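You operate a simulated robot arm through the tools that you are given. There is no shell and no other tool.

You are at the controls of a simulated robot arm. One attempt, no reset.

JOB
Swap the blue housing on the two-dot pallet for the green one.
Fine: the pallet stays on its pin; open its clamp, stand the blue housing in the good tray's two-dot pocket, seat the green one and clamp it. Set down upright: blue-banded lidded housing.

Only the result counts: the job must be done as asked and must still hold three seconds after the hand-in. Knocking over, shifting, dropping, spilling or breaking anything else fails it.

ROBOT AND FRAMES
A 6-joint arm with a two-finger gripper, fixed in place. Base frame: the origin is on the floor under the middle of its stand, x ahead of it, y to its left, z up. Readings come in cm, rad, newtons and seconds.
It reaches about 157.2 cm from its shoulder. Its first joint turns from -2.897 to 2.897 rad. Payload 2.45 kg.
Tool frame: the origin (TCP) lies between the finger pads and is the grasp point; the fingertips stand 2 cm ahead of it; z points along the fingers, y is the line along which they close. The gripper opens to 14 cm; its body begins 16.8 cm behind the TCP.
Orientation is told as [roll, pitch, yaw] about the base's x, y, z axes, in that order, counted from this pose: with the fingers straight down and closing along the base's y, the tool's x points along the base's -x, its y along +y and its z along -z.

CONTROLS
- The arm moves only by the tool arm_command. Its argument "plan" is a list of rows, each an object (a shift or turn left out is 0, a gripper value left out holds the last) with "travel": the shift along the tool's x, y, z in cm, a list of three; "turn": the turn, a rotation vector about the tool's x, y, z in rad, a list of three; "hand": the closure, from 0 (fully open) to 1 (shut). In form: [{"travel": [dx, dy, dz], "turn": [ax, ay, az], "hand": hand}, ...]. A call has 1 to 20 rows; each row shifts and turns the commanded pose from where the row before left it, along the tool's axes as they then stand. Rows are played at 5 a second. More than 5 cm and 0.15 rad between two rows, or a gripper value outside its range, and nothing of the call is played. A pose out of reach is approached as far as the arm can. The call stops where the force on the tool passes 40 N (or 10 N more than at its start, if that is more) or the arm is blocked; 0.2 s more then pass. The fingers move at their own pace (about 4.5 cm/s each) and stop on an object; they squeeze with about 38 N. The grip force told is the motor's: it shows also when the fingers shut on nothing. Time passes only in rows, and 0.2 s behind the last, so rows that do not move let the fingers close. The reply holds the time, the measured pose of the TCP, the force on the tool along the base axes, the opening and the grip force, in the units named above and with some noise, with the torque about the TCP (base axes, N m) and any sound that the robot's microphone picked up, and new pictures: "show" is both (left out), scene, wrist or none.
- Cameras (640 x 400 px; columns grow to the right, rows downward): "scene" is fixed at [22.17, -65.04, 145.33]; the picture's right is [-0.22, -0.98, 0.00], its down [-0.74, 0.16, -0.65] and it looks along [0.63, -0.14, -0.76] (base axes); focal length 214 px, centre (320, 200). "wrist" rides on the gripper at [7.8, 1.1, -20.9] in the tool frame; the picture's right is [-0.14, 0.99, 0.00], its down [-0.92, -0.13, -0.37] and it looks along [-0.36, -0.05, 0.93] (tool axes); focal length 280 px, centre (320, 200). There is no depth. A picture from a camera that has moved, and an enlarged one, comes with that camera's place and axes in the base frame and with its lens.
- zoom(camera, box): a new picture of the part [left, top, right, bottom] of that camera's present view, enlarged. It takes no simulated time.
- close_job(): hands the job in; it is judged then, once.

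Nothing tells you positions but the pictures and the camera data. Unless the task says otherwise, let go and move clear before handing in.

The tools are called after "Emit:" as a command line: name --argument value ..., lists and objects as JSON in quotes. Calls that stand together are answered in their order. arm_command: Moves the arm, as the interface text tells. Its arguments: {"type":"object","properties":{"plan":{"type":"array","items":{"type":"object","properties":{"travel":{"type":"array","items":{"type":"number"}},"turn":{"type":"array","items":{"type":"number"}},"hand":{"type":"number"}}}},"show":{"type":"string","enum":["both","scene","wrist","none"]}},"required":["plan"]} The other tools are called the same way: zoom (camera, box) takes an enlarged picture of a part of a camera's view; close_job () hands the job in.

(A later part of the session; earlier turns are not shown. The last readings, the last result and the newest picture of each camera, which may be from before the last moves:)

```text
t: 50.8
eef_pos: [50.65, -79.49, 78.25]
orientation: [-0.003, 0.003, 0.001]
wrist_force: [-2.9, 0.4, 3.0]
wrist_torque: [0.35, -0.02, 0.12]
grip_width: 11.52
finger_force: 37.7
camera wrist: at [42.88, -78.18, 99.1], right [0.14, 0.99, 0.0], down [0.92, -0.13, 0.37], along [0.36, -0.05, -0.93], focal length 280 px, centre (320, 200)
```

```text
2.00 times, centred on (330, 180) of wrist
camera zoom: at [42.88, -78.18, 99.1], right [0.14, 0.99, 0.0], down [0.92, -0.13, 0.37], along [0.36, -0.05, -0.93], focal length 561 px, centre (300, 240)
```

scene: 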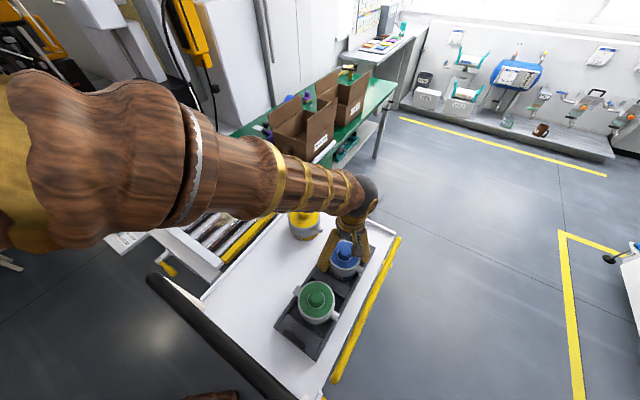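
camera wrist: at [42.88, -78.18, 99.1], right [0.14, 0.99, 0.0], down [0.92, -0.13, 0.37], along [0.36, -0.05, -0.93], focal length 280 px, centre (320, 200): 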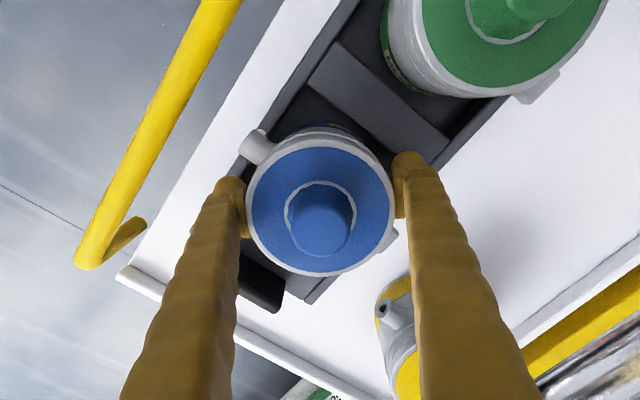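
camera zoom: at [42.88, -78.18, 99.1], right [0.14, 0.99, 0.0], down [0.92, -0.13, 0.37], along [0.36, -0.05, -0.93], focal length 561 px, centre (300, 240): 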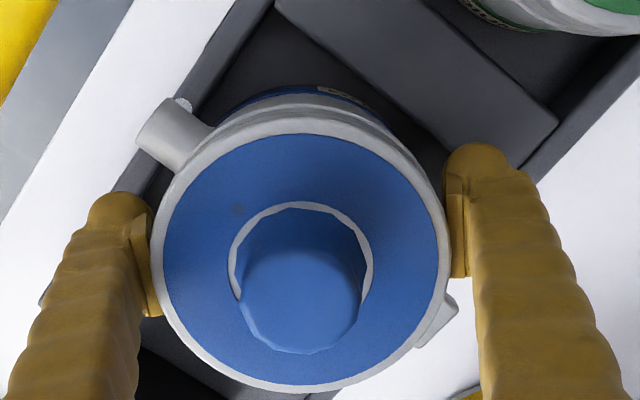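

The downward force shows the housing has just touched the pocket floor. I'll nudge 1 mm more to confirm it's solid, then release.

Emit:
arm_command --plan '[{"travel": [0, 0, 0.1]}, {}]' --show "none"

```text
t: 51.4
eef_pos: [50.79, -79.46, 78.18]
orientation: [-0.005, 0.001, 0.001]
wrist_force: [-7.5, 4.1, 24.9]
wrist_torque: [0.3, 0.12, 0.05]
grip_width: 11.51
finger_force: 38.7
```

Contact is solid. I'll back off slightly and open.

Emit:
arm_command --plan '[{"travel": [0, 0, -0.12]}, {"hand": 0.08}, {}, {}, {}]' --show "both"

Emit:
zoom --camera "wrist" --box '[200, 60, 440, 300]'

Emit:
zoom --camera "scene" --box '[310, 215, 380, 285]'

```text
t: 52.6
eef_pos: [50.69, -79.54, 78.17]
orientation: [-0.002, 0.002, 0.001]
wrist_force: [0.1, 0.9, 0.9]
wrist_torque: [-0.02, -0.01, -0.01]
grip_width: 12.88
finger_force: 0.0
camera wrist: at [42.9, -78.2, 99.07], right [0.14, 0.99, 0.0], down [0.92, -0.13, 0.37], along [0.36, -0.05, -0.93], focal length 280 px, centre (320, 200)
```

scene: 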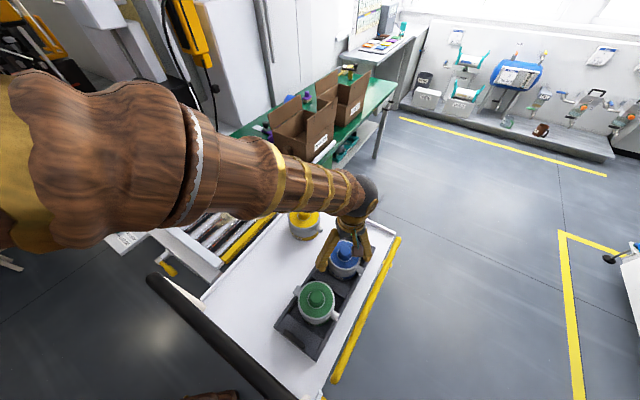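
wrist: 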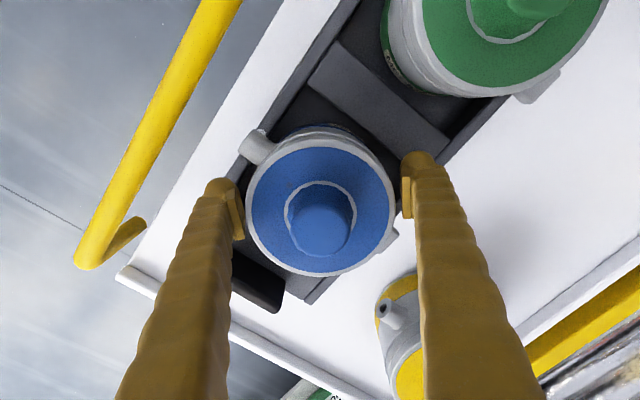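

```text
1.67 times, centred on (320, 180) of wrist
camera zoom: at [42.9, -78.2, 99.07], right [0.14, 0.99, 0.0], down [0.92, -0.13, 0.37], along [0.36, -0.05, -0.93], focal length 467 px, centre (320, 233)
```

zoom: 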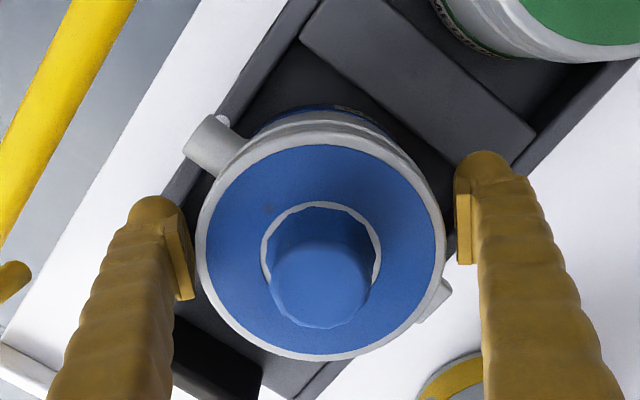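

```text
5.71 times, centred on (345, 250) of scene
camera zoom: at [22.17, -65.04, 145.33], right [-0.22, -0.98, 0.0], down [-0.74, 0.16, -0.65], along [0.63, -0.14, -0.76], focal length 1226 px, centre (177, -86)
```

zoom: 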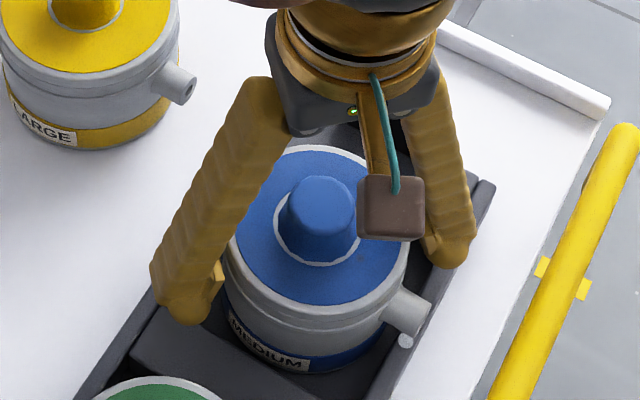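

Blue stands in the pocket and is released. I'll rise straight up and check it.

Emit:
arm_command --plan '[{"travel": [0, 0, -1.5]}, {"travel": [0, 0, -3]}, {"travel": [0, 0, -5]}, {"travel": [0, 0, -5]}, {"travel": [0, 0, -5]}, {"travel": [0, 0, -4]}, {}]' --show "both"

Emit:
zoom --camera "wrist" --box '[200, 0, 480, 240]'

Emit:
zoom --camera "scene" --box '[270, 200, 410, 360]'

```text
t: 54.2
eef_pos: [50.64, -79.26, 101.92]
orientation: [-0.003, 0.001, 0.001]
wrist_force: [-0.4, -0.4, 0.5]
wrist_torque: [-0.01, -0.01, 0.02]
grip_width: 12.91
finger_force: 0.0
camera wrist: at [42.9, -78.03, 122.82], right [0.14, 0.99, 0.0], down [0.92, -0.13, 0.37], along [0.36, -0.05, -0.93], focal length 280 px, centre (320, 200)
```

scene: 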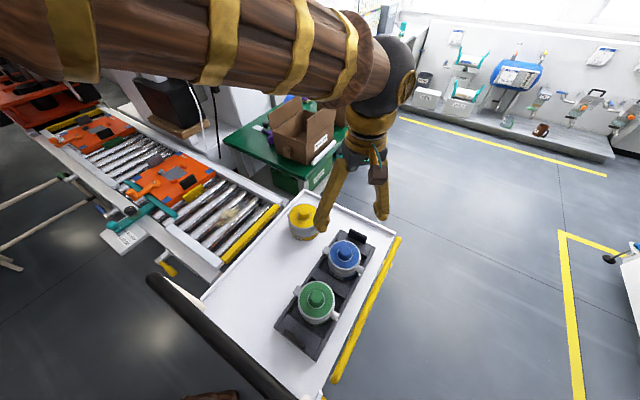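
wrist: 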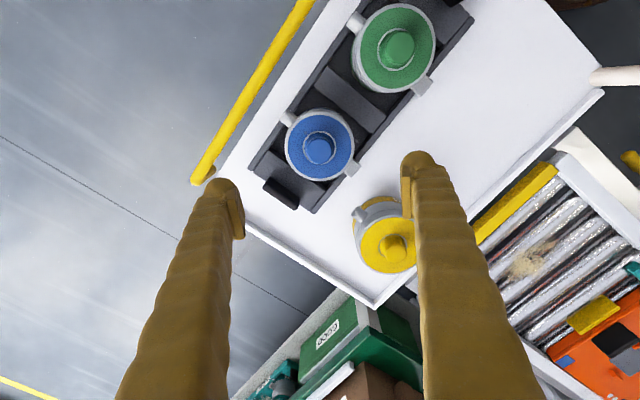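

```text
1.67 times, centred on (340, 120) of wrist
camera zoom: at [42.9, -78.03, 122.82], right [0.14, 0.99, 0.0], down [0.92, -0.13, 0.37], along [0.36, -0.05, -0.93], focal length 467 px, centre (287, 333)
```

zoom: 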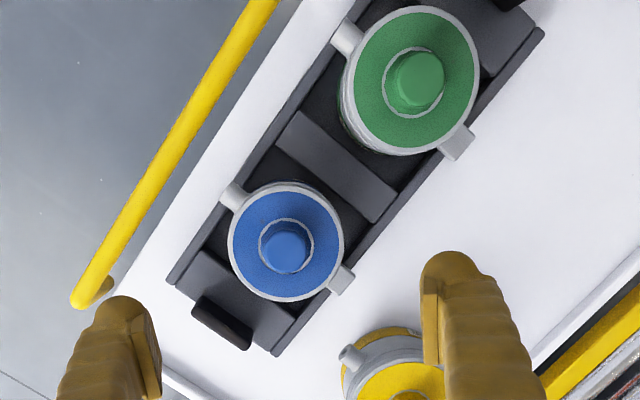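

```text
2.50 times, centred on (340, 280) of scene
camera zoom: at [22.17, -65.04, 145.33], right [-0.22, -0.98, 0.0], down [-0.74, 0.16, -0.65], along [0.63, -0.14, -0.76], focal length 536 px, centre (270, 0)
```

zoom: 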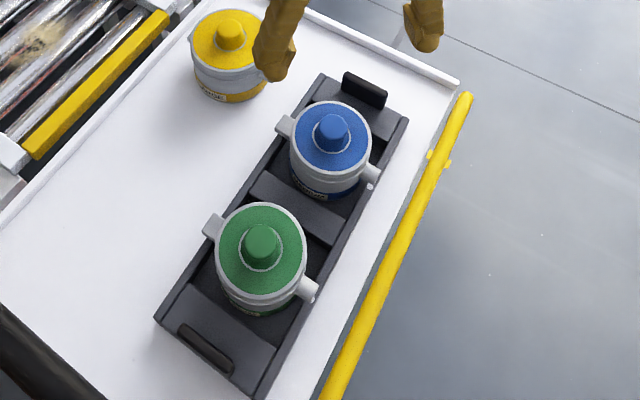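

Blue is upright in the two-dot pocket and nothing else moved. Now I'll move over the green housing.

Emit:
arm_command --plan '[{"travel": [2.8, 2.85, 0], "hand": 0.0}, {"travel": [2.8, 2.85, 0]}, {"travel": [2.8, 2.85, 0]}, {"travel": [2.8, 2.85, 1]}, {"travel": [0, 0, 4]}, {"travel": [0, 0, 4]}, {}]' --show "both"

Emit:
zoom --camera "wrist" --box '[200, 60, 440, 300]'

Emit:
zoom --camera "scene" --box '[250, 220, 390, 380]'

```text
t: 55.8
eef_pos: [39.34, -67.96, 92.48]
orientation: [-0.003, 0.001, 0.001]
wrist_force: [-0.4, 0.6, 0.0]
wrist_torque: [0.01, 0.0, 0.01]
grip_width: 14.0
finger_force: 0.0
camera wrist: at [31.51, -66.78, 113.41], right [0.14, 0.99, 0.0], down [0.92, -0.13, 0.37], along [0.36, -0.05, -0.93], focal length 280 px, centre (320, 200)
```

scene: 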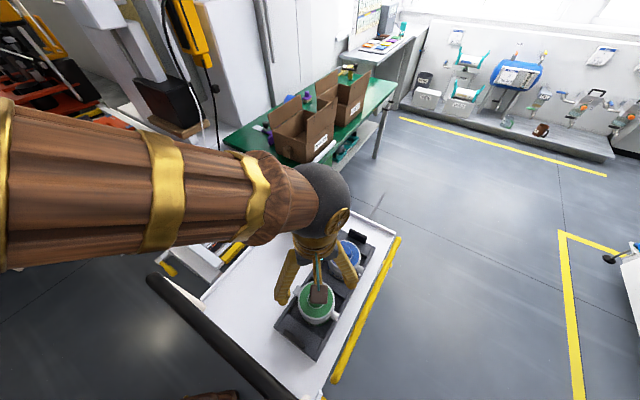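
wrist: 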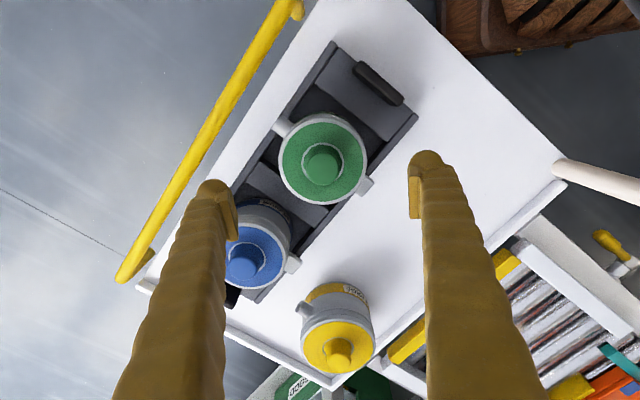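

```text
1.67 times, centred on (320, 180) of wrist
camera zoom: at [31.51, -66.78, 113.41], right [0.14, 0.99, 0.0], down [0.92, -0.13, 0.37], along [0.36, -0.05, -0.93], focal length 467 px, centre (320, 233)
```

zoom: 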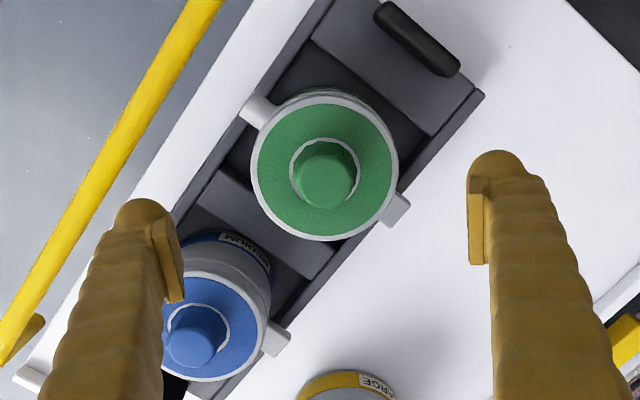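

```text
2.50 times, centred on (320, 300) of scene
camera zoom: at [22.17, -65.04, 145.33], right [-0.22, -0.98, 0.0], down [-0.74, 0.16, -0.65], along [0.63, -0.14, -0.76], focal length 536 px, centre (320, -50)
```

zoom: 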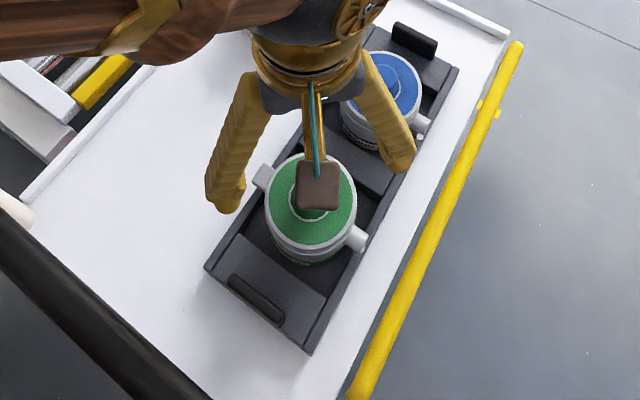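

Emit:
arm_command --plan '[{"travel": [0.1, 0.22, 2.5]}, {"travel": [0, 0, 2.5]}, {"travel": [0, 0, 2.5]}, {"travel": [0, 0, 2.0]}, {}]' --show "both"

Emit:
zoom --camera "wrist" --box '[200, 60, 440, 300]'

Emit:
zoom --camera "scene" --box '[250, 230, 380, 350]'

```text
t: 57.0
eef_pos: [39.5, -67.83, 82.96]
orientation: [-0.004, 0.002, 0.001]
wrist_force: [0.4, -0.5, 0.9]
wrist_torque: [0.0, -0.03, -0.01]
grip_width: 13.99
finger_force: 0.1
camera wrist: at [31.67, -66.46, 103.98], right [0.14, 0.99, 0.0], down [0.92, -0.13, 0.37], along [0.36, -0.05, -0.93], focal length 280 px, centre (320, 200)
```

scene: 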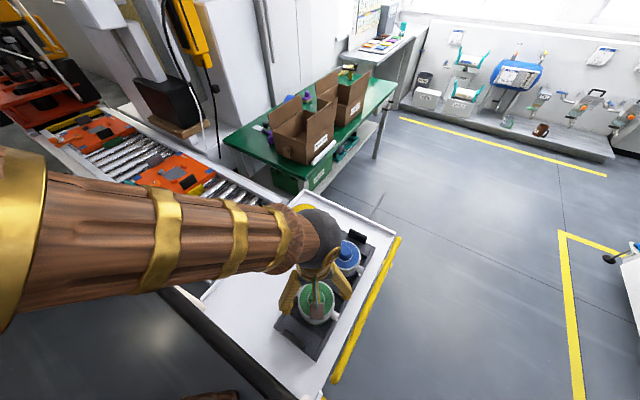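
wrist: 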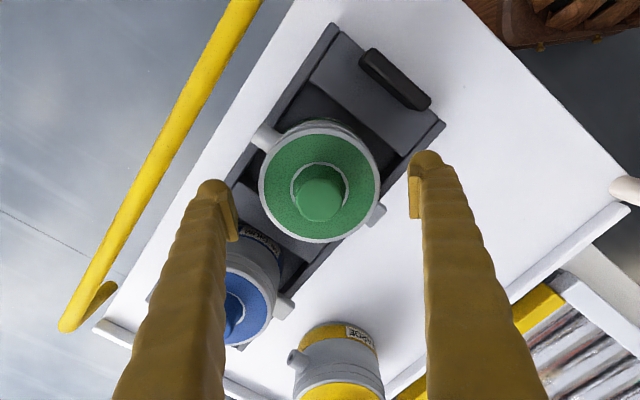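

```text
1.67 times, centred on (320, 180) of wrist
camera zoom: at [31.67, -66.46, 103.98], right [0.14, 0.99, 0.0], down [0.92, -0.13, 0.37], along [0.36, -0.05, -0.93], focal length 467 px, centre (320, 233)
```

zoom: 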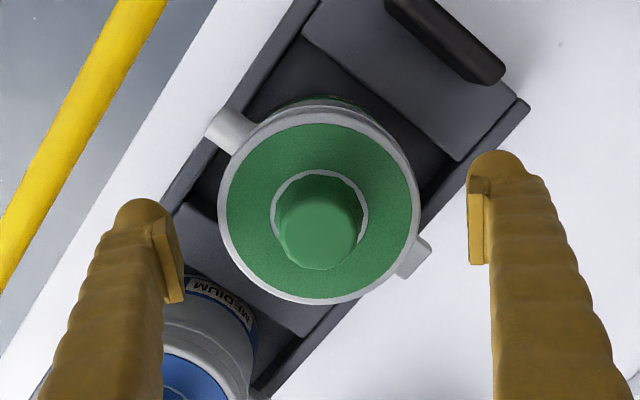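

```text
3.33 times, centred on (315, 290) of scene
camera zoom: at [22.17, -65.04, 145.33], right [-0.22, -0.98, 0.0], down [-0.74, 0.16, -0.65], along [0.63, -0.14, -0.76], focal length 715 px, centre (337, -100)
```

zoom: 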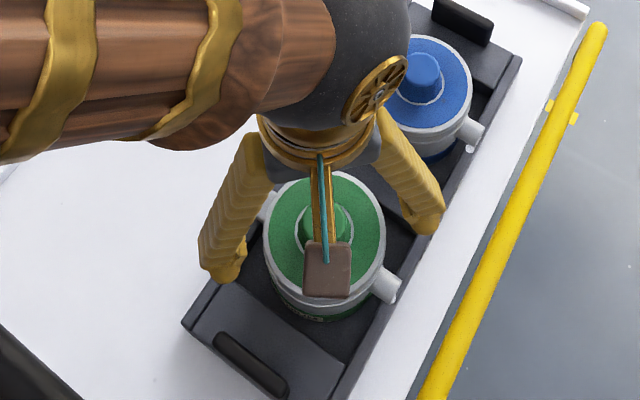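

Emit:
arm_command --plan '[{"travel": [0.33, 0.22, 1.5]}, {"travel": [0, 0, 1.5]}, {"travel": [0, 0, 1.3]}, {"travel": [0, 0, 0.4]}, {}]' --show "both"

Emit:
zoom --camera "wrist" --box '[200, 60, 440, 300]'

Emit:
zoom --camera "scene" --box '[250, 230, 380, 350]'

```text
t: 58.2
eef_pos: [39.12, -67.75, 78.45]
orientation: [-0.004, 0.002, -0.002]
wrist_force: [-0.7, 1.2, -0.8]
wrist_torque: [-0.01, -0.02, -0.01]
grip_width: 14.01
finger_force: 0.0
camera wrist: at [31.28, -66.34, 99.38], right [0.14, 0.99, 0.0], down [0.92, -0.13, 0.37], along [0.36, -0.05, -0.93], focal length 280 px, centre (320, 200)
```

scene: 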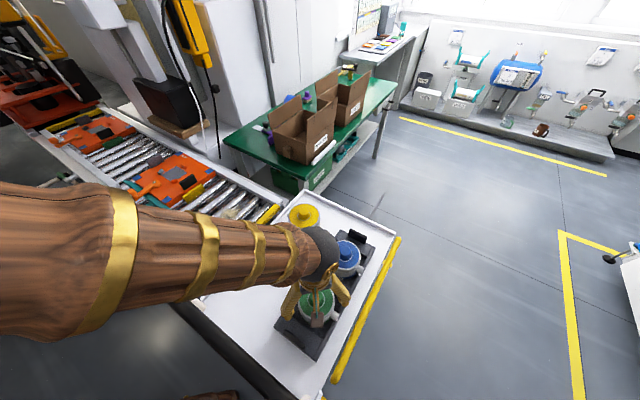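
wrist: 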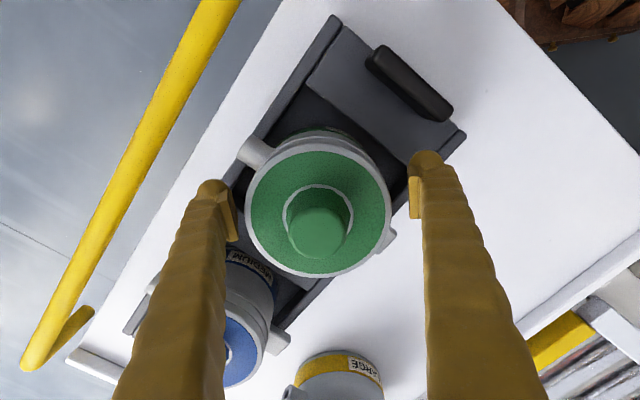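

```text
1.67 times, centred on (320, 180) of wrist
camera zoom: at [31.28, -66.34, 99.38], right [0.14, 0.99, 0.0], down [0.92, -0.13, 0.37], along [0.36, -0.05, -0.93], focal length 467 px, centre (320, 233)
```

zoom: 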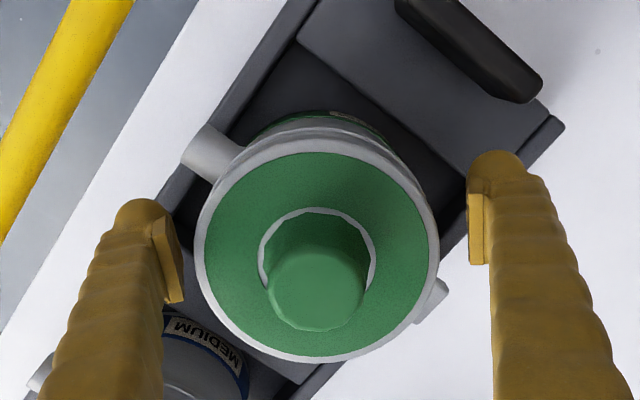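

```text
3.33 times, centred on (315, 290) of scene
camera zoom: at [22.17, -65.04, 145.33], right [-0.22, -0.98, 0.0], down [-0.74, 0.16, -0.65], along [0.63, -0.14, -0.76], focal length 715 px, centre (337, -100)
```

zoom: 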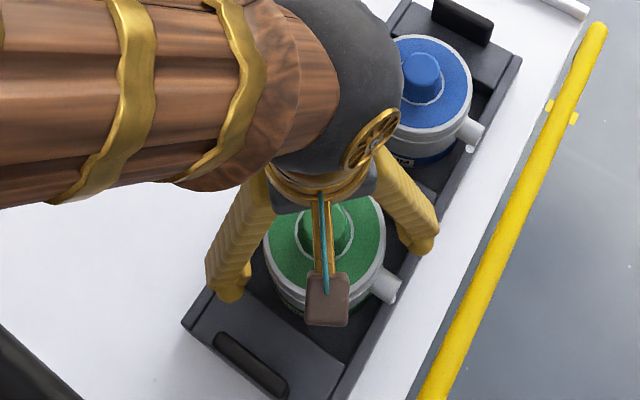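

Green is framed just like blue was in the grasp. I'll lower 2 mm and close.

Emit:
arm_command --plan '[{"travel": [0, -0.08, 0.2]}, {"hand": 0.4}, {}, {}, {}, {}]' --show "none"

Emit:
arm_command --plan '[{"travel": [0, 0, -0.6]}, {"travel": [0, 0, -0.8]}, {"travel": [0, 0, -1]}, {}]' --show "both"

Emit:
zoom --camera "scene" --box '[250, 230, 380, 350]'

```text
t: 59.6
eef_pos: [39.1, -67.76, 78.28]
orientation: [-0.003, 0.001, -0.001]
wrist_force: [-0.5, -4.4, 7.0]
wrist_torque: [-0.01, -0.05, 0.03]
grip_width: 11.53
finger_force: 38.3
```

```text
t: 60.6
eef_pos: [39.15, -67.74, 80.54]
orientation: [-0.003, 0.0, -0.001]
wrist_force: [0.4, -0.2, -6.7]
wrist_torque: [-0.03, 0.03, -0.02]
grip_width: 11.52
finger_force: 38.0
camera wrist: at [31.32, -66.53, 101.51], right [0.14, 0.99, 0.0], down [0.92, -0.13, 0.37], along [0.36, -0.05, -0.93], focal length 280 px, centre (320, 200)
```

scene: 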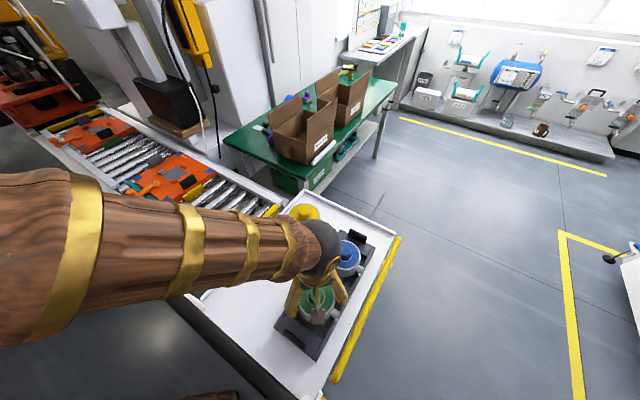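
wrist: 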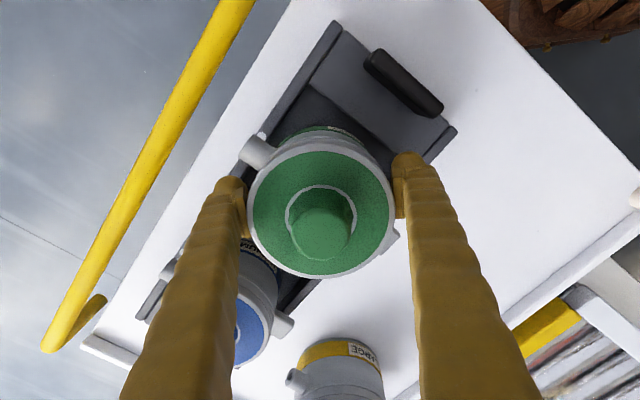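

```text
3.33 times, centred on (315, 290) of scene
camera zoom: at [22.17, -65.04, 145.33], right [-0.22, -0.98, 0.0], down [-0.74, 0.16, -0.65], along [0.63, -0.14, -0.76], focal length 715 px, centre (337, -100)
```

zoom: 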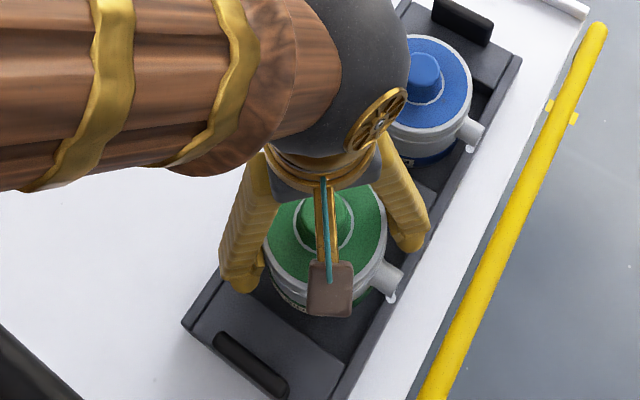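

Green is gripped at the same 11.5 cm and lifts whole. I'll raise it and carry it back to the pallet.

Emit:
arm_command --plan '[{"travel": [0, 0, -3]}, {"travel": [0, 0, -4.5]}, {"travel": [0, 0, -4.5]}, {"travel": [0, 0, -4.5]}, {"travel": [0, 0, -4]}, {"travel": [0, 0, -1]}, {}]' --show "both"

Emit:
arm_command --plan '[{"travel": [-1.077, 0.823, 0]}, {"travel": [-2.154, 1.6455, 0]}, {"travel": [-3.231, 2.468, 0]}, {"travel": [-3.231, 2.468, 0]}, {"travel": [-3.231, 2.468, 0]}, {"travel": [-3.231, 2.468, 0]}, {"travel": [-3.231, 2.468, 0]}, {"travel": [-3.231, 2.468, 0]}, {"travel": [-3.231, 2.468, 0]}, {"travel": [-3.231, 2.468, 0]}, {"travel": [-3.231, 2.468, 0]}, {"travel": [-3.231, 2.468, 0]}]' --show "scene"

```text
t: 62.2
eef_pos: [39.31, -67.79, 102.09]
orientation: [-0.003, 0.0, 0.001]
wrist_force: [0.3, -0.3, -6.2]
wrist_torque: [0.0, 0.05, -0.02]
grip_width: 11.54
finger_force: 38.2
camera wrist: at [31.36, -66.44, 123.06], right [0.14, 0.99, 0.0], down [0.92, -0.13, 0.37], along [0.36, -0.05, -0.93], focal length 280 px, centre (320, 200)
```

scene: 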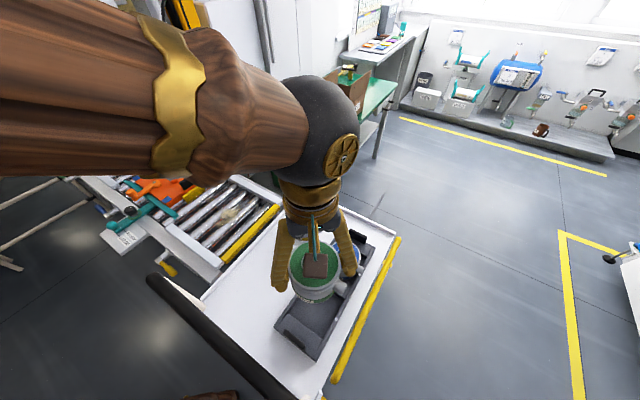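
wrist: 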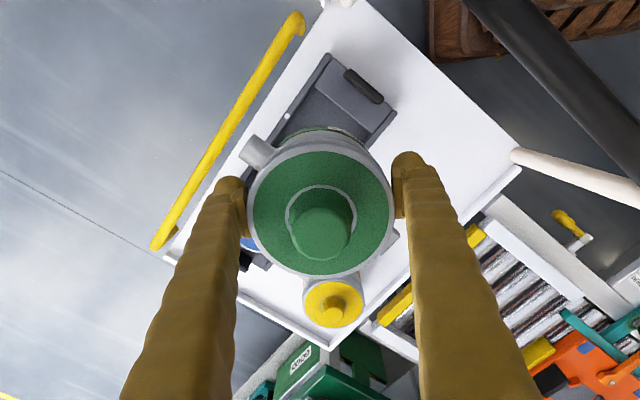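

```text
t: 64.8
eef_pos: [74.45, -40.49, 101.94]
orientation: [-0.004, 0.004, 0.002]
wrist_force: [0.8, -0.3, -6.5]
wrist_torque: [-0.01, 0.01, -0.01]
grip_width: 11.54
finger_force: 37.7
```

scene: 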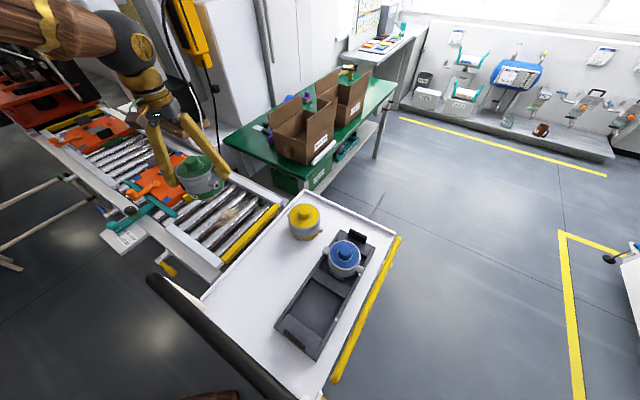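

Emit:
arm_command --plan '[{"travel": [-3.231, 2.468, 0]}, {"travel": [-3.231, 2.468, 0]}, {"travel": [-3.231, 2.468, 0]}, {"travel": [-3.231, 2.468, 0]}, {"travel": [-3.231, 2.468, 0]}, {"travel": [-3.231, 2.468, 0]}, {"travel": [-3.231, 2.468, 0]}, {"travel": [-3.231, 2.468, 0]}, {"travel": [-3.231, 2.468, 0]}, {"travel": [-2.872, 2.194, 0]}, {"travel": [-2.154, 1.6455, 0]}, {"travel": [-1.436, 1.097, 0]}, {"travel": [-0.718, 0.5485, 0]}, {}, {}]' --show "both"

Emit:
zoom --camera "wrist" --box '[200, 60, 440, 300]'

Emit:
zoom --camera "scene" --box '[100, 100, 220, 210]'

```text
t: 68.0
eef_pos: [110.82, -12.82, 101.82]
orientation: [-0.005, 0.001, 0.0]
wrist_force: [0.2, 0.3, -6.3]
wrist_torque: [-0.04, 0.07, 0.01]
grip_width: 11.5
finger_force: 38.4
camera wrist: at [103.01, -11.49, 122.72], right [0.14, 0.99, 0.0], down [0.92, -0.13, 0.37], along [0.36, -0.05, -0.93], focal length 280 px, centre (320, 200)
```

scene: 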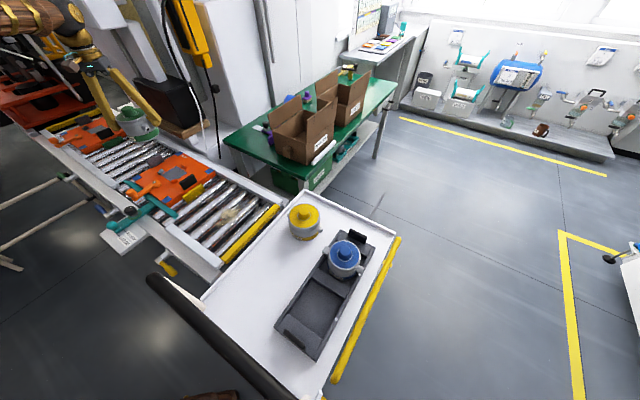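
wrist: 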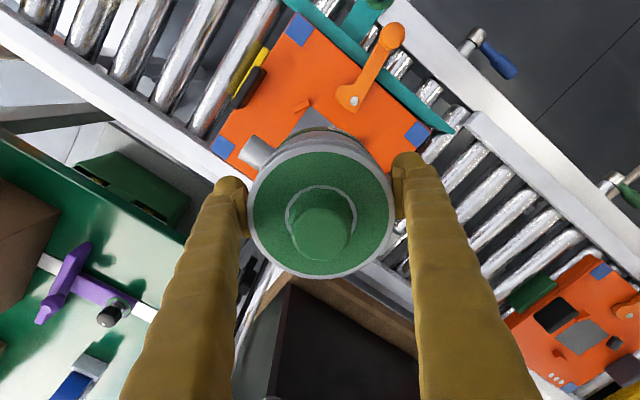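

```text
1.67 times, centred on (320, 180) of wrist
camera zoom: at [103.01, -11.49, 122.72], right [0.14, 0.99, 0.0], down [0.92, -0.13, 0.37], along [0.36, -0.05, -0.93], focal length 467 px, centre (320, 233)
```

zoom: 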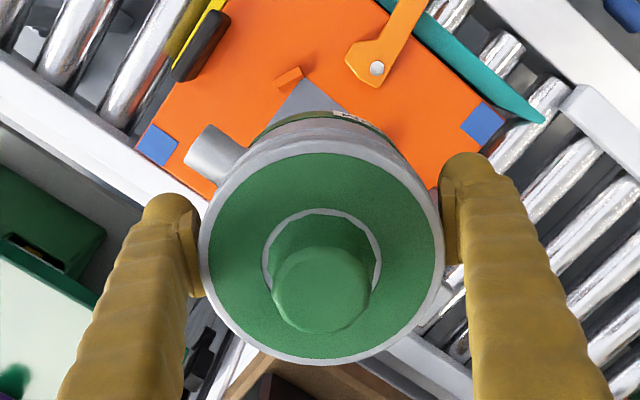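

```text
3.64 times, centred on (160, 155) of scene
camera zoom: at [22.17, -65.04, 145.33], right [-0.22, -0.98, 0.0], down [-0.74, 0.16, -0.65], along [0.63, -0.14, -0.76], focal length 780 px, centre (902, 364)
```

zoom: 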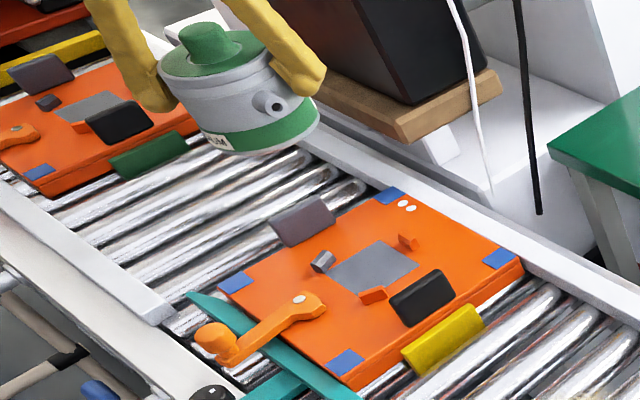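

The pose matches the one where blue was lifted. I'll descend to 2.7 cm above the seat and compare with the earlier blue view.

Emit:
arm_command --plan '[{"travel": [-0.08, -0.08, 3]}, {"travel": [0, 0, 4]}, {"travel": [0, 0, 4]}, {"travel": [0, 0, 4]}, {"travel": [0, 0, 2.5]}, {"travel": [0, 0, 0.9]}, {}]' --show "both"

Emit:
zoom --camera "wrist" --box '[200, 100, 440, 300]'

Emit:
zoom --camera "scene" --box '[130, 130, 200, 190]'

```text
t: 69.6
eef_pos: [110.94, -12.89, 83.4]
orientation: [-0.003, 0.003, 0.001]
wrist_force: [-0.4, 1.3, -6.2]
wrist_torque: [-0.01, 0.05, 0.0]
grip_width: 11.52
finger_force: 38.1
camera wrist: at [103.08, -11.65, 104.42], right [0.14, 0.99, 0.0], down [0.92, -0.13, 0.37], along [0.36, -0.05, -0.93], focal length 280 px, centre (320, 200)
```

scene: 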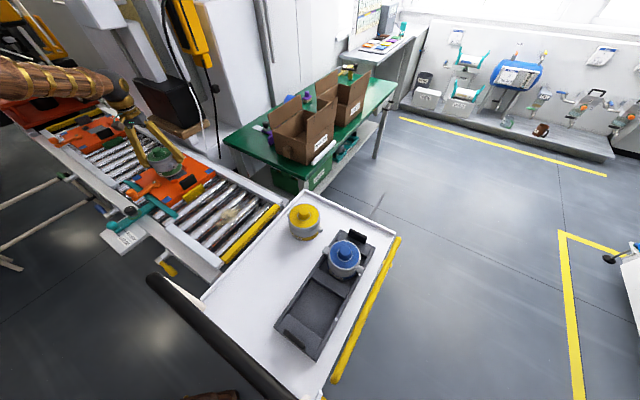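
wrist: 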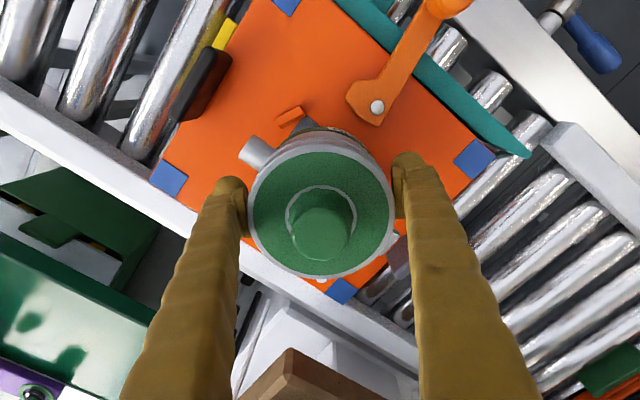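

```text
2.00 times, centred on (320, 200) of wrist
camera zoom: at [103.08, -11.65, 104.42], right [0.14, 0.99, 0.0], down [0.92, -0.13, 0.37], along [0.36, -0.05, -0.93], focal length 561 px, centre (320, 200)
```

zoom: 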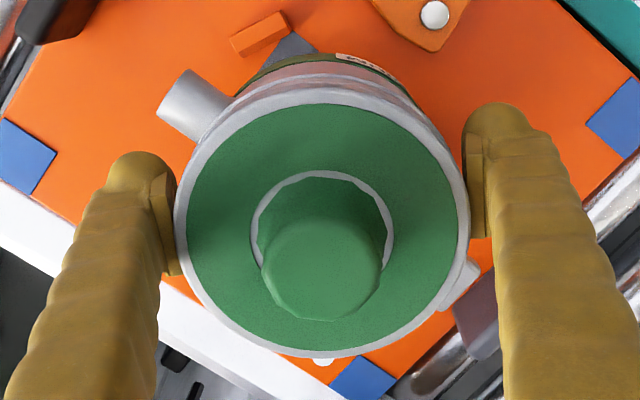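

```text
6.67 times, centred on (165, 160) of scene
camera zoom: at [22.17, -65.04, 145.33], right [-0.22, -0.98, 0.0], down [-0.74, 0.16, -0.65], along [0.63, -0.14, -0.76], focal length 1430 px, centre (1353, 467)
```

zoom: 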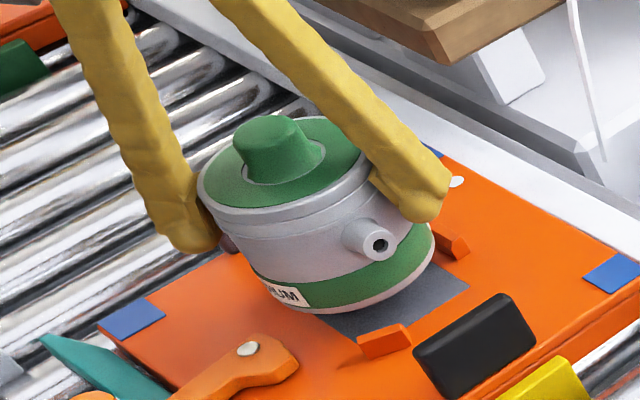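

Emit:
zoom --camera "wrist" --box '[240, 120, 400, 220]'

Emit:
zoom --camera "wrist" --box '[240, 190, 400, 290]'

Emit:
zoom --camera "scene" --box '[145, 140, 195, 180]'

```text
4.00 times, centred on (320, 170) of wrist
camera zoom: at [103.08, -11.65, 104.42], right [0.14, 0.99, 0.0], down [0.92, -0.13, 0.37], along [0.36, -0.05, -0.93], focal length 1122 px, centre (320, 320)
```

zoom: 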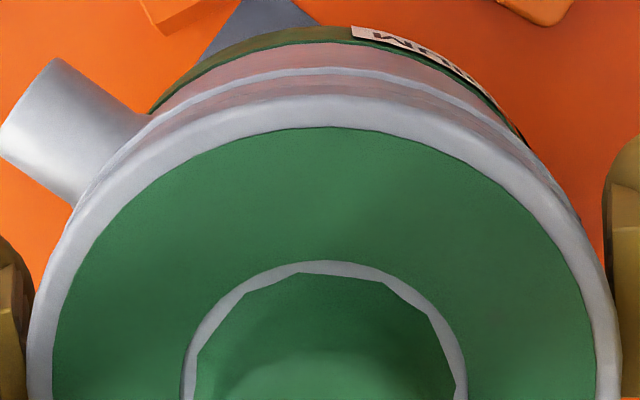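

```text
4.00 times, centred on (320, 240) of wrist
camera zoom: at [103.08, -11.65, 104.42], right [0.14, 0.99, 0.0], down [0.92, -0.13, 0.37], along [0.36, -0.05, -0.93], focal length 1122 px, centre (320, 40)
```

zoom: 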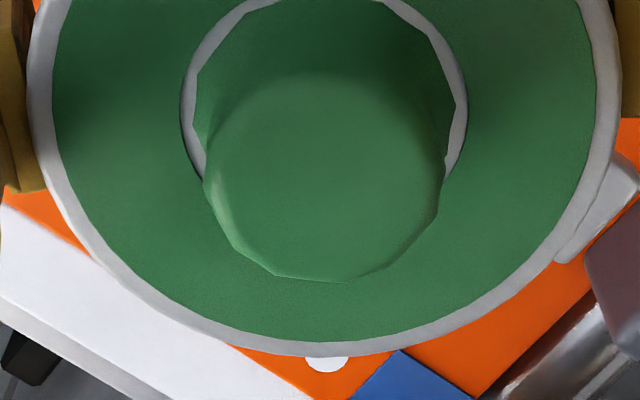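

```text
10.00 times, centred on (170, 160) of scene
camera zoom: at [22.17, -65.04, 145.33], right [-0.22, -0.98, 0.0], down [-0.74, 0.16, -0.65], along [0.63, -0.14, -0.76], focal length 2145 px, centre (1820, 600)
```

zoom: 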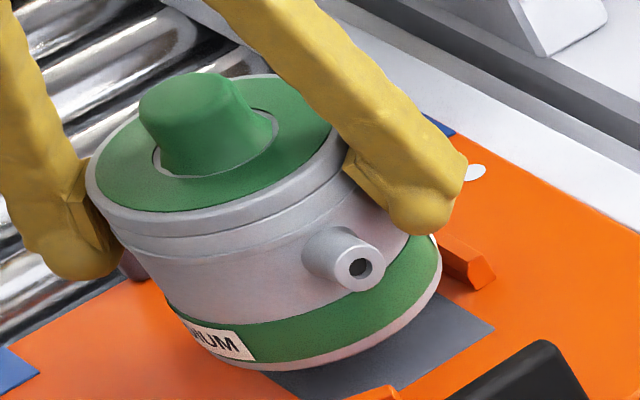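

Compared with the earlier view of blue at this point, green sits about 3 mm further along +x in the hand. I'll compensate and lower further.

Emit:
arm_command --plan '[{"travel": [0.28, -0.08, 0]}, {"travel": [0, 0, 0.6]}, {"travel": [0, 0, 0.6]}, {"travel": [0, 0, 0.4]}, {}]' --show "both"

Emit:
zoom --camera "wrist" --box '[200, 100, 440, 300]'

Emit:
zoom --camera "scene" --box '[145, 145, 195, 190]'

```text
t: 70.8
eef_pos: [110.65, -12.98, 81.82]
orientation: [-0.003, 0.002, 0.001]
wrist_force: [1.2, -0.1, -6.7]
wrist_torque: [0.0, 0.05, 0.02]
grip_width: 11.54
finger_force: 38.2
camera wrist: at [102.82, -11.66, 102.72], right [0.14, 0.99, 0.0], down [0.92, -0.13, 0.37], along [0.36, -0.05, -0.93], focal length 280 px, centre (320, 200)
```

scene: 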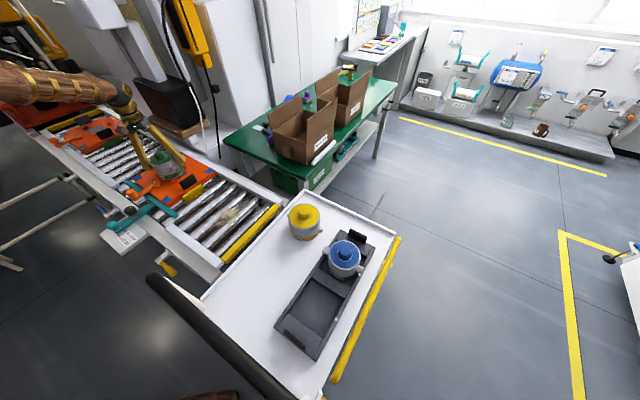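
wrist: 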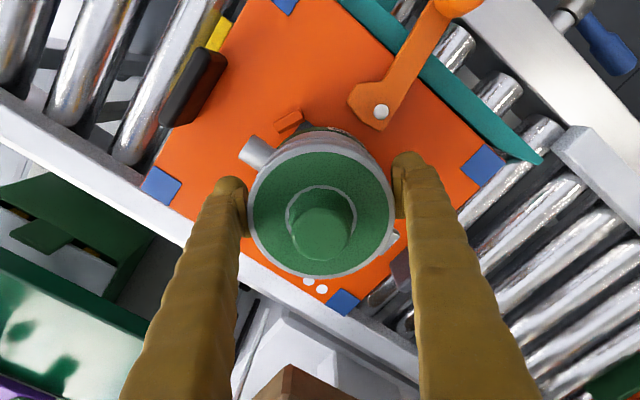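

```text
2.00 times, centred on (320, 200) of wrist
camera zoom: at [102.82, -11.66, 102.72], right [0.14, 0.99, 0.0], down [0.92, -0.13, 0.37], along [0.36, -0.05, -0.93], focal length 561 px, centre (320, 200)
```

zoom: 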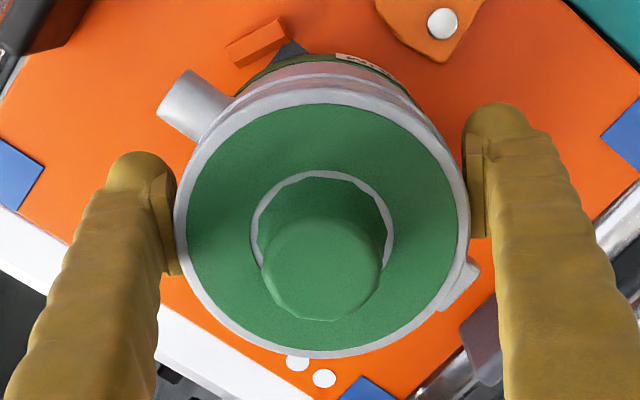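

```text
8.89 times, centred on (170, 168) of scene
camera zoom: at [22.17, -65.04, 145.33], right [-0.22, -0.98, 0.0], down [-0.74, 0.16, -0.65], along [0.63, -0.14, -0.76], focal length 1906 px, centre (1653, 489)
```

zoom: 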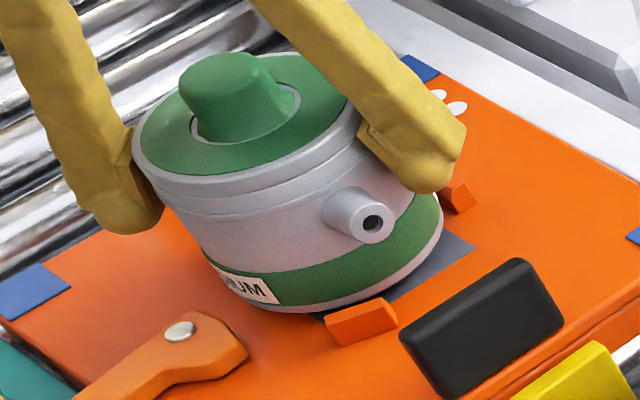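

Predicted landing matches blue's seated position within about 1–2 mm. I'll lower in small steps watching the force.

Emit:
arm_command --plan '[{"travel": [0, 0, 0.4]}, {"travel": [0, 0, 0.3]}, {}]' --show "none"

Emit:
arm_command --plan '[{"travel": [0, 0, 0.15]}, {}]' --show "none"

```text
t: 71.6
eef_pos: [110.58, -12.91, 81.07]
orientation: [-0.004, 0.002, -0.002]
wrist_force: [0.7, 0.4, -5.6]
wrist_torque: [-0.01, 0.06, 0.0]
grip_width: 11.52
finger_force: 37.7
```

```text
t: 72.2
eef_pos: [110.63, -12.87, 80.87]
orientation: [-0.004, 0.002, 0.001]
wrist_force: [-0.3, 1.0, -5.1]
wrist_torque: [0.02, 0.04, 0.0]
grip_width: 11.54
finger_force: 37.3
```

Emit:
arm_command --plan '[{"travel": [0, 0, 0.15]}, {}]' --show "none"

Emit:
arm_command --plan '[{"travel": [0, 0, 0.1]}, {}]' --show "both"

Emit:
zoom --camera "scene" --box '[145, 145, 195, 190]'

Emit:
zoom --camera "wrist" --box '[200, 100, 440, 300]'

```text
t: 72.8
eef_pos: [110.73, -12.95, 80.88]
orientation: [-0.001, 0.002, -0.002]
wrist_force: [-0.7, -2.5, 7.4]
wrist_torque: [0.31, 0.35, 0.06]
grip_width: 11.53
finger_force: 37.9
```

```text
t: 73.4
eef_pos: [110.68, -13.01, 80.87]
orientation: [-0.002, 0.001, -0.001]
wrist_force: [-4.5, 3.4, 28.9]
wrist_torque: [0.0, -0.22, 0.05]
grip_width: 11.51
finger_force: 37.8
camera wrist: at [102.8, -11.62, 101.78], right [0.14, 0.99, 0.0], down [0.92, -0.13, 0.37], along [0.37, -0.05, -0.93], focal length 280 px, centre (320, 200)
```

scene: 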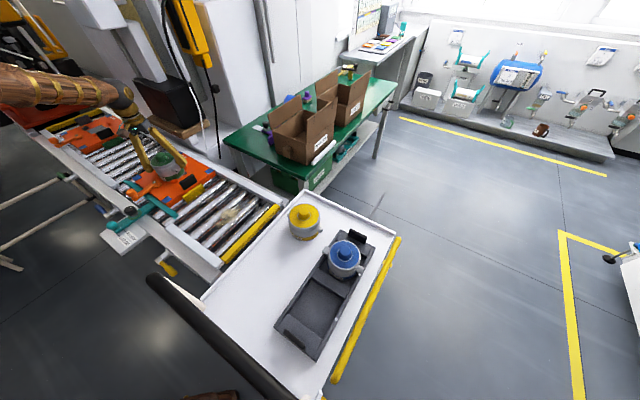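
wrist: 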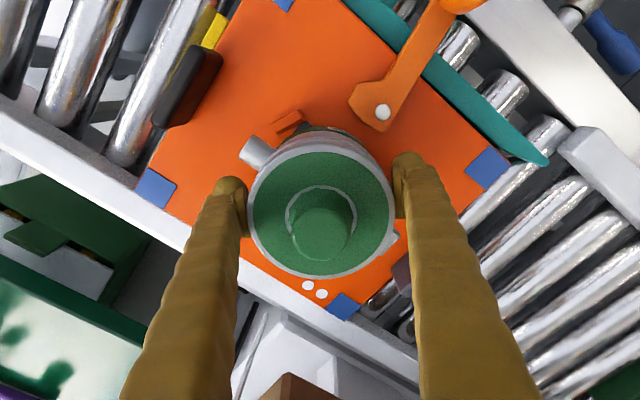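

```text
8.89 times, centred on (170, 168) of scene
camera zoom: at [22.17, -65.04, 145.33], right [-0.22, -0.98, 0.0], down [-0.74, 0.16, -0.65], along [0.63, -0.14, -0.76], focal length 1906 px, centre (1653, 489)
```

zoom: 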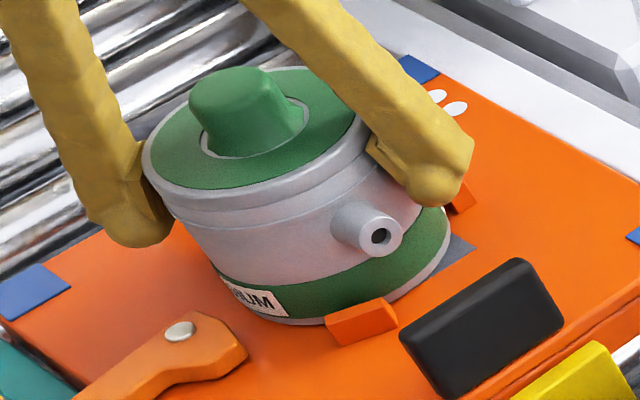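

```text
2.00 times, centred on (320, 200) of wrist
camera zoom: at [102.8, -11.62, 101.78], right [0.14, 0.99, 0.0], down [0.92, -0.13, 0.37], along [0.37, -0.05, -0.93], focal length 561 px, centre (320, 200)
```

zoom: 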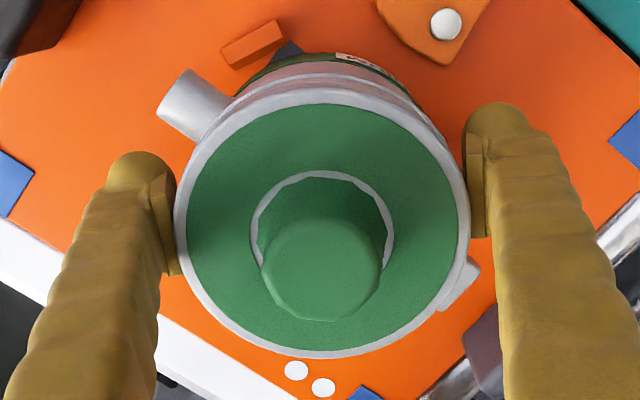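

Green is on the seat. Compared with blue's seated image it's about 1.5 mm off in +y, so I'll unload slightly, trim it and set it back down.

Emit:
arm_command --plan '[{"travel": [0, 0, -0.25]}, {"travel": [0.05, -0.15, 0]}, {"travel": [0, 0, 0.15]}, {}]' --show "wrist"

Emit:
zoom --camera "wrist" --box '[200, 100, 440, 300]'

Emit:
zoom --camera "scene" --box '[145, 145, 195, 190]'

```text
t: 74.4
eef_pos: [110.64, -13.12, 80.91]
orientation: [-0.004, 0.001, 0.0]
wrist_force: [-3.8, 2.1, 18.3]
wrist_torque: [0.32, 0.42, -0.02]
grip_width: 11.51
finger_force: 38.1
camera wrist: at [102.78, -11.81, 101.77], right [0.14, 0.99, 0.0], down [0.92, -0.13, 0.37], along [0.36, -0.05, -0.93], focal length 280 px, centre (320, 200)
```

wrist: 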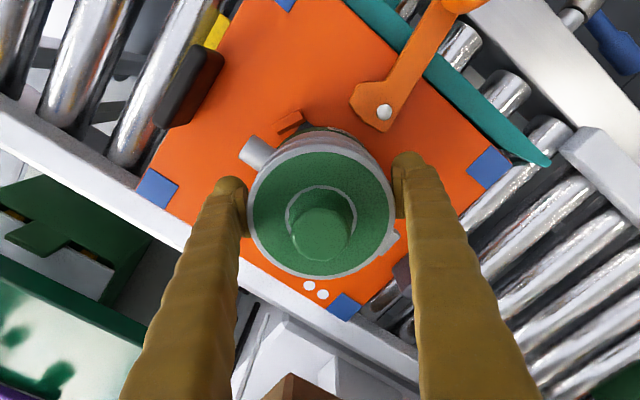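

```text
2.00 times, centred on (320, 200) of wrist
camera zoom: at [102.78, -11.81, 101.77], right [0.14, 0.99, 0.0], down [0.92, -0.13, 0.37], along [0.36, -0.05, -0.93], focal length 561 px, centre (320, 200)
```

zoom: 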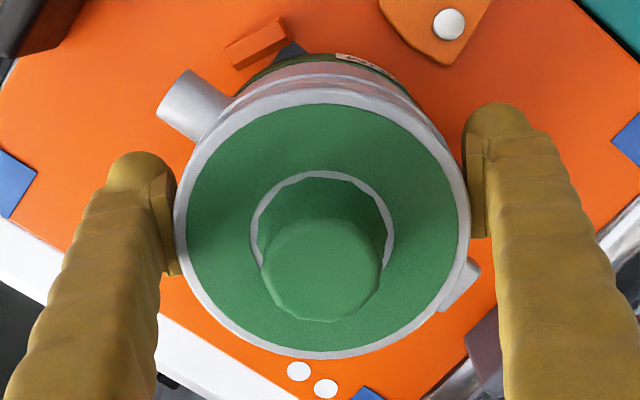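

```text
8.89 times, centred on (170, 168) of scene
camera zoom: at [22.17, -65.04, 145.33], right [-0.22, -0.98, 0.0], down [-0.74, 0.16, -0.65], along [0.63, -0.14, -0.76], focal length 1906 px, centre (1653, 489)
```

zoom: 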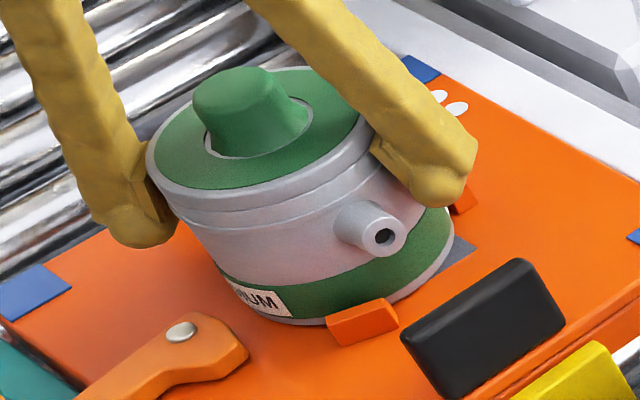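

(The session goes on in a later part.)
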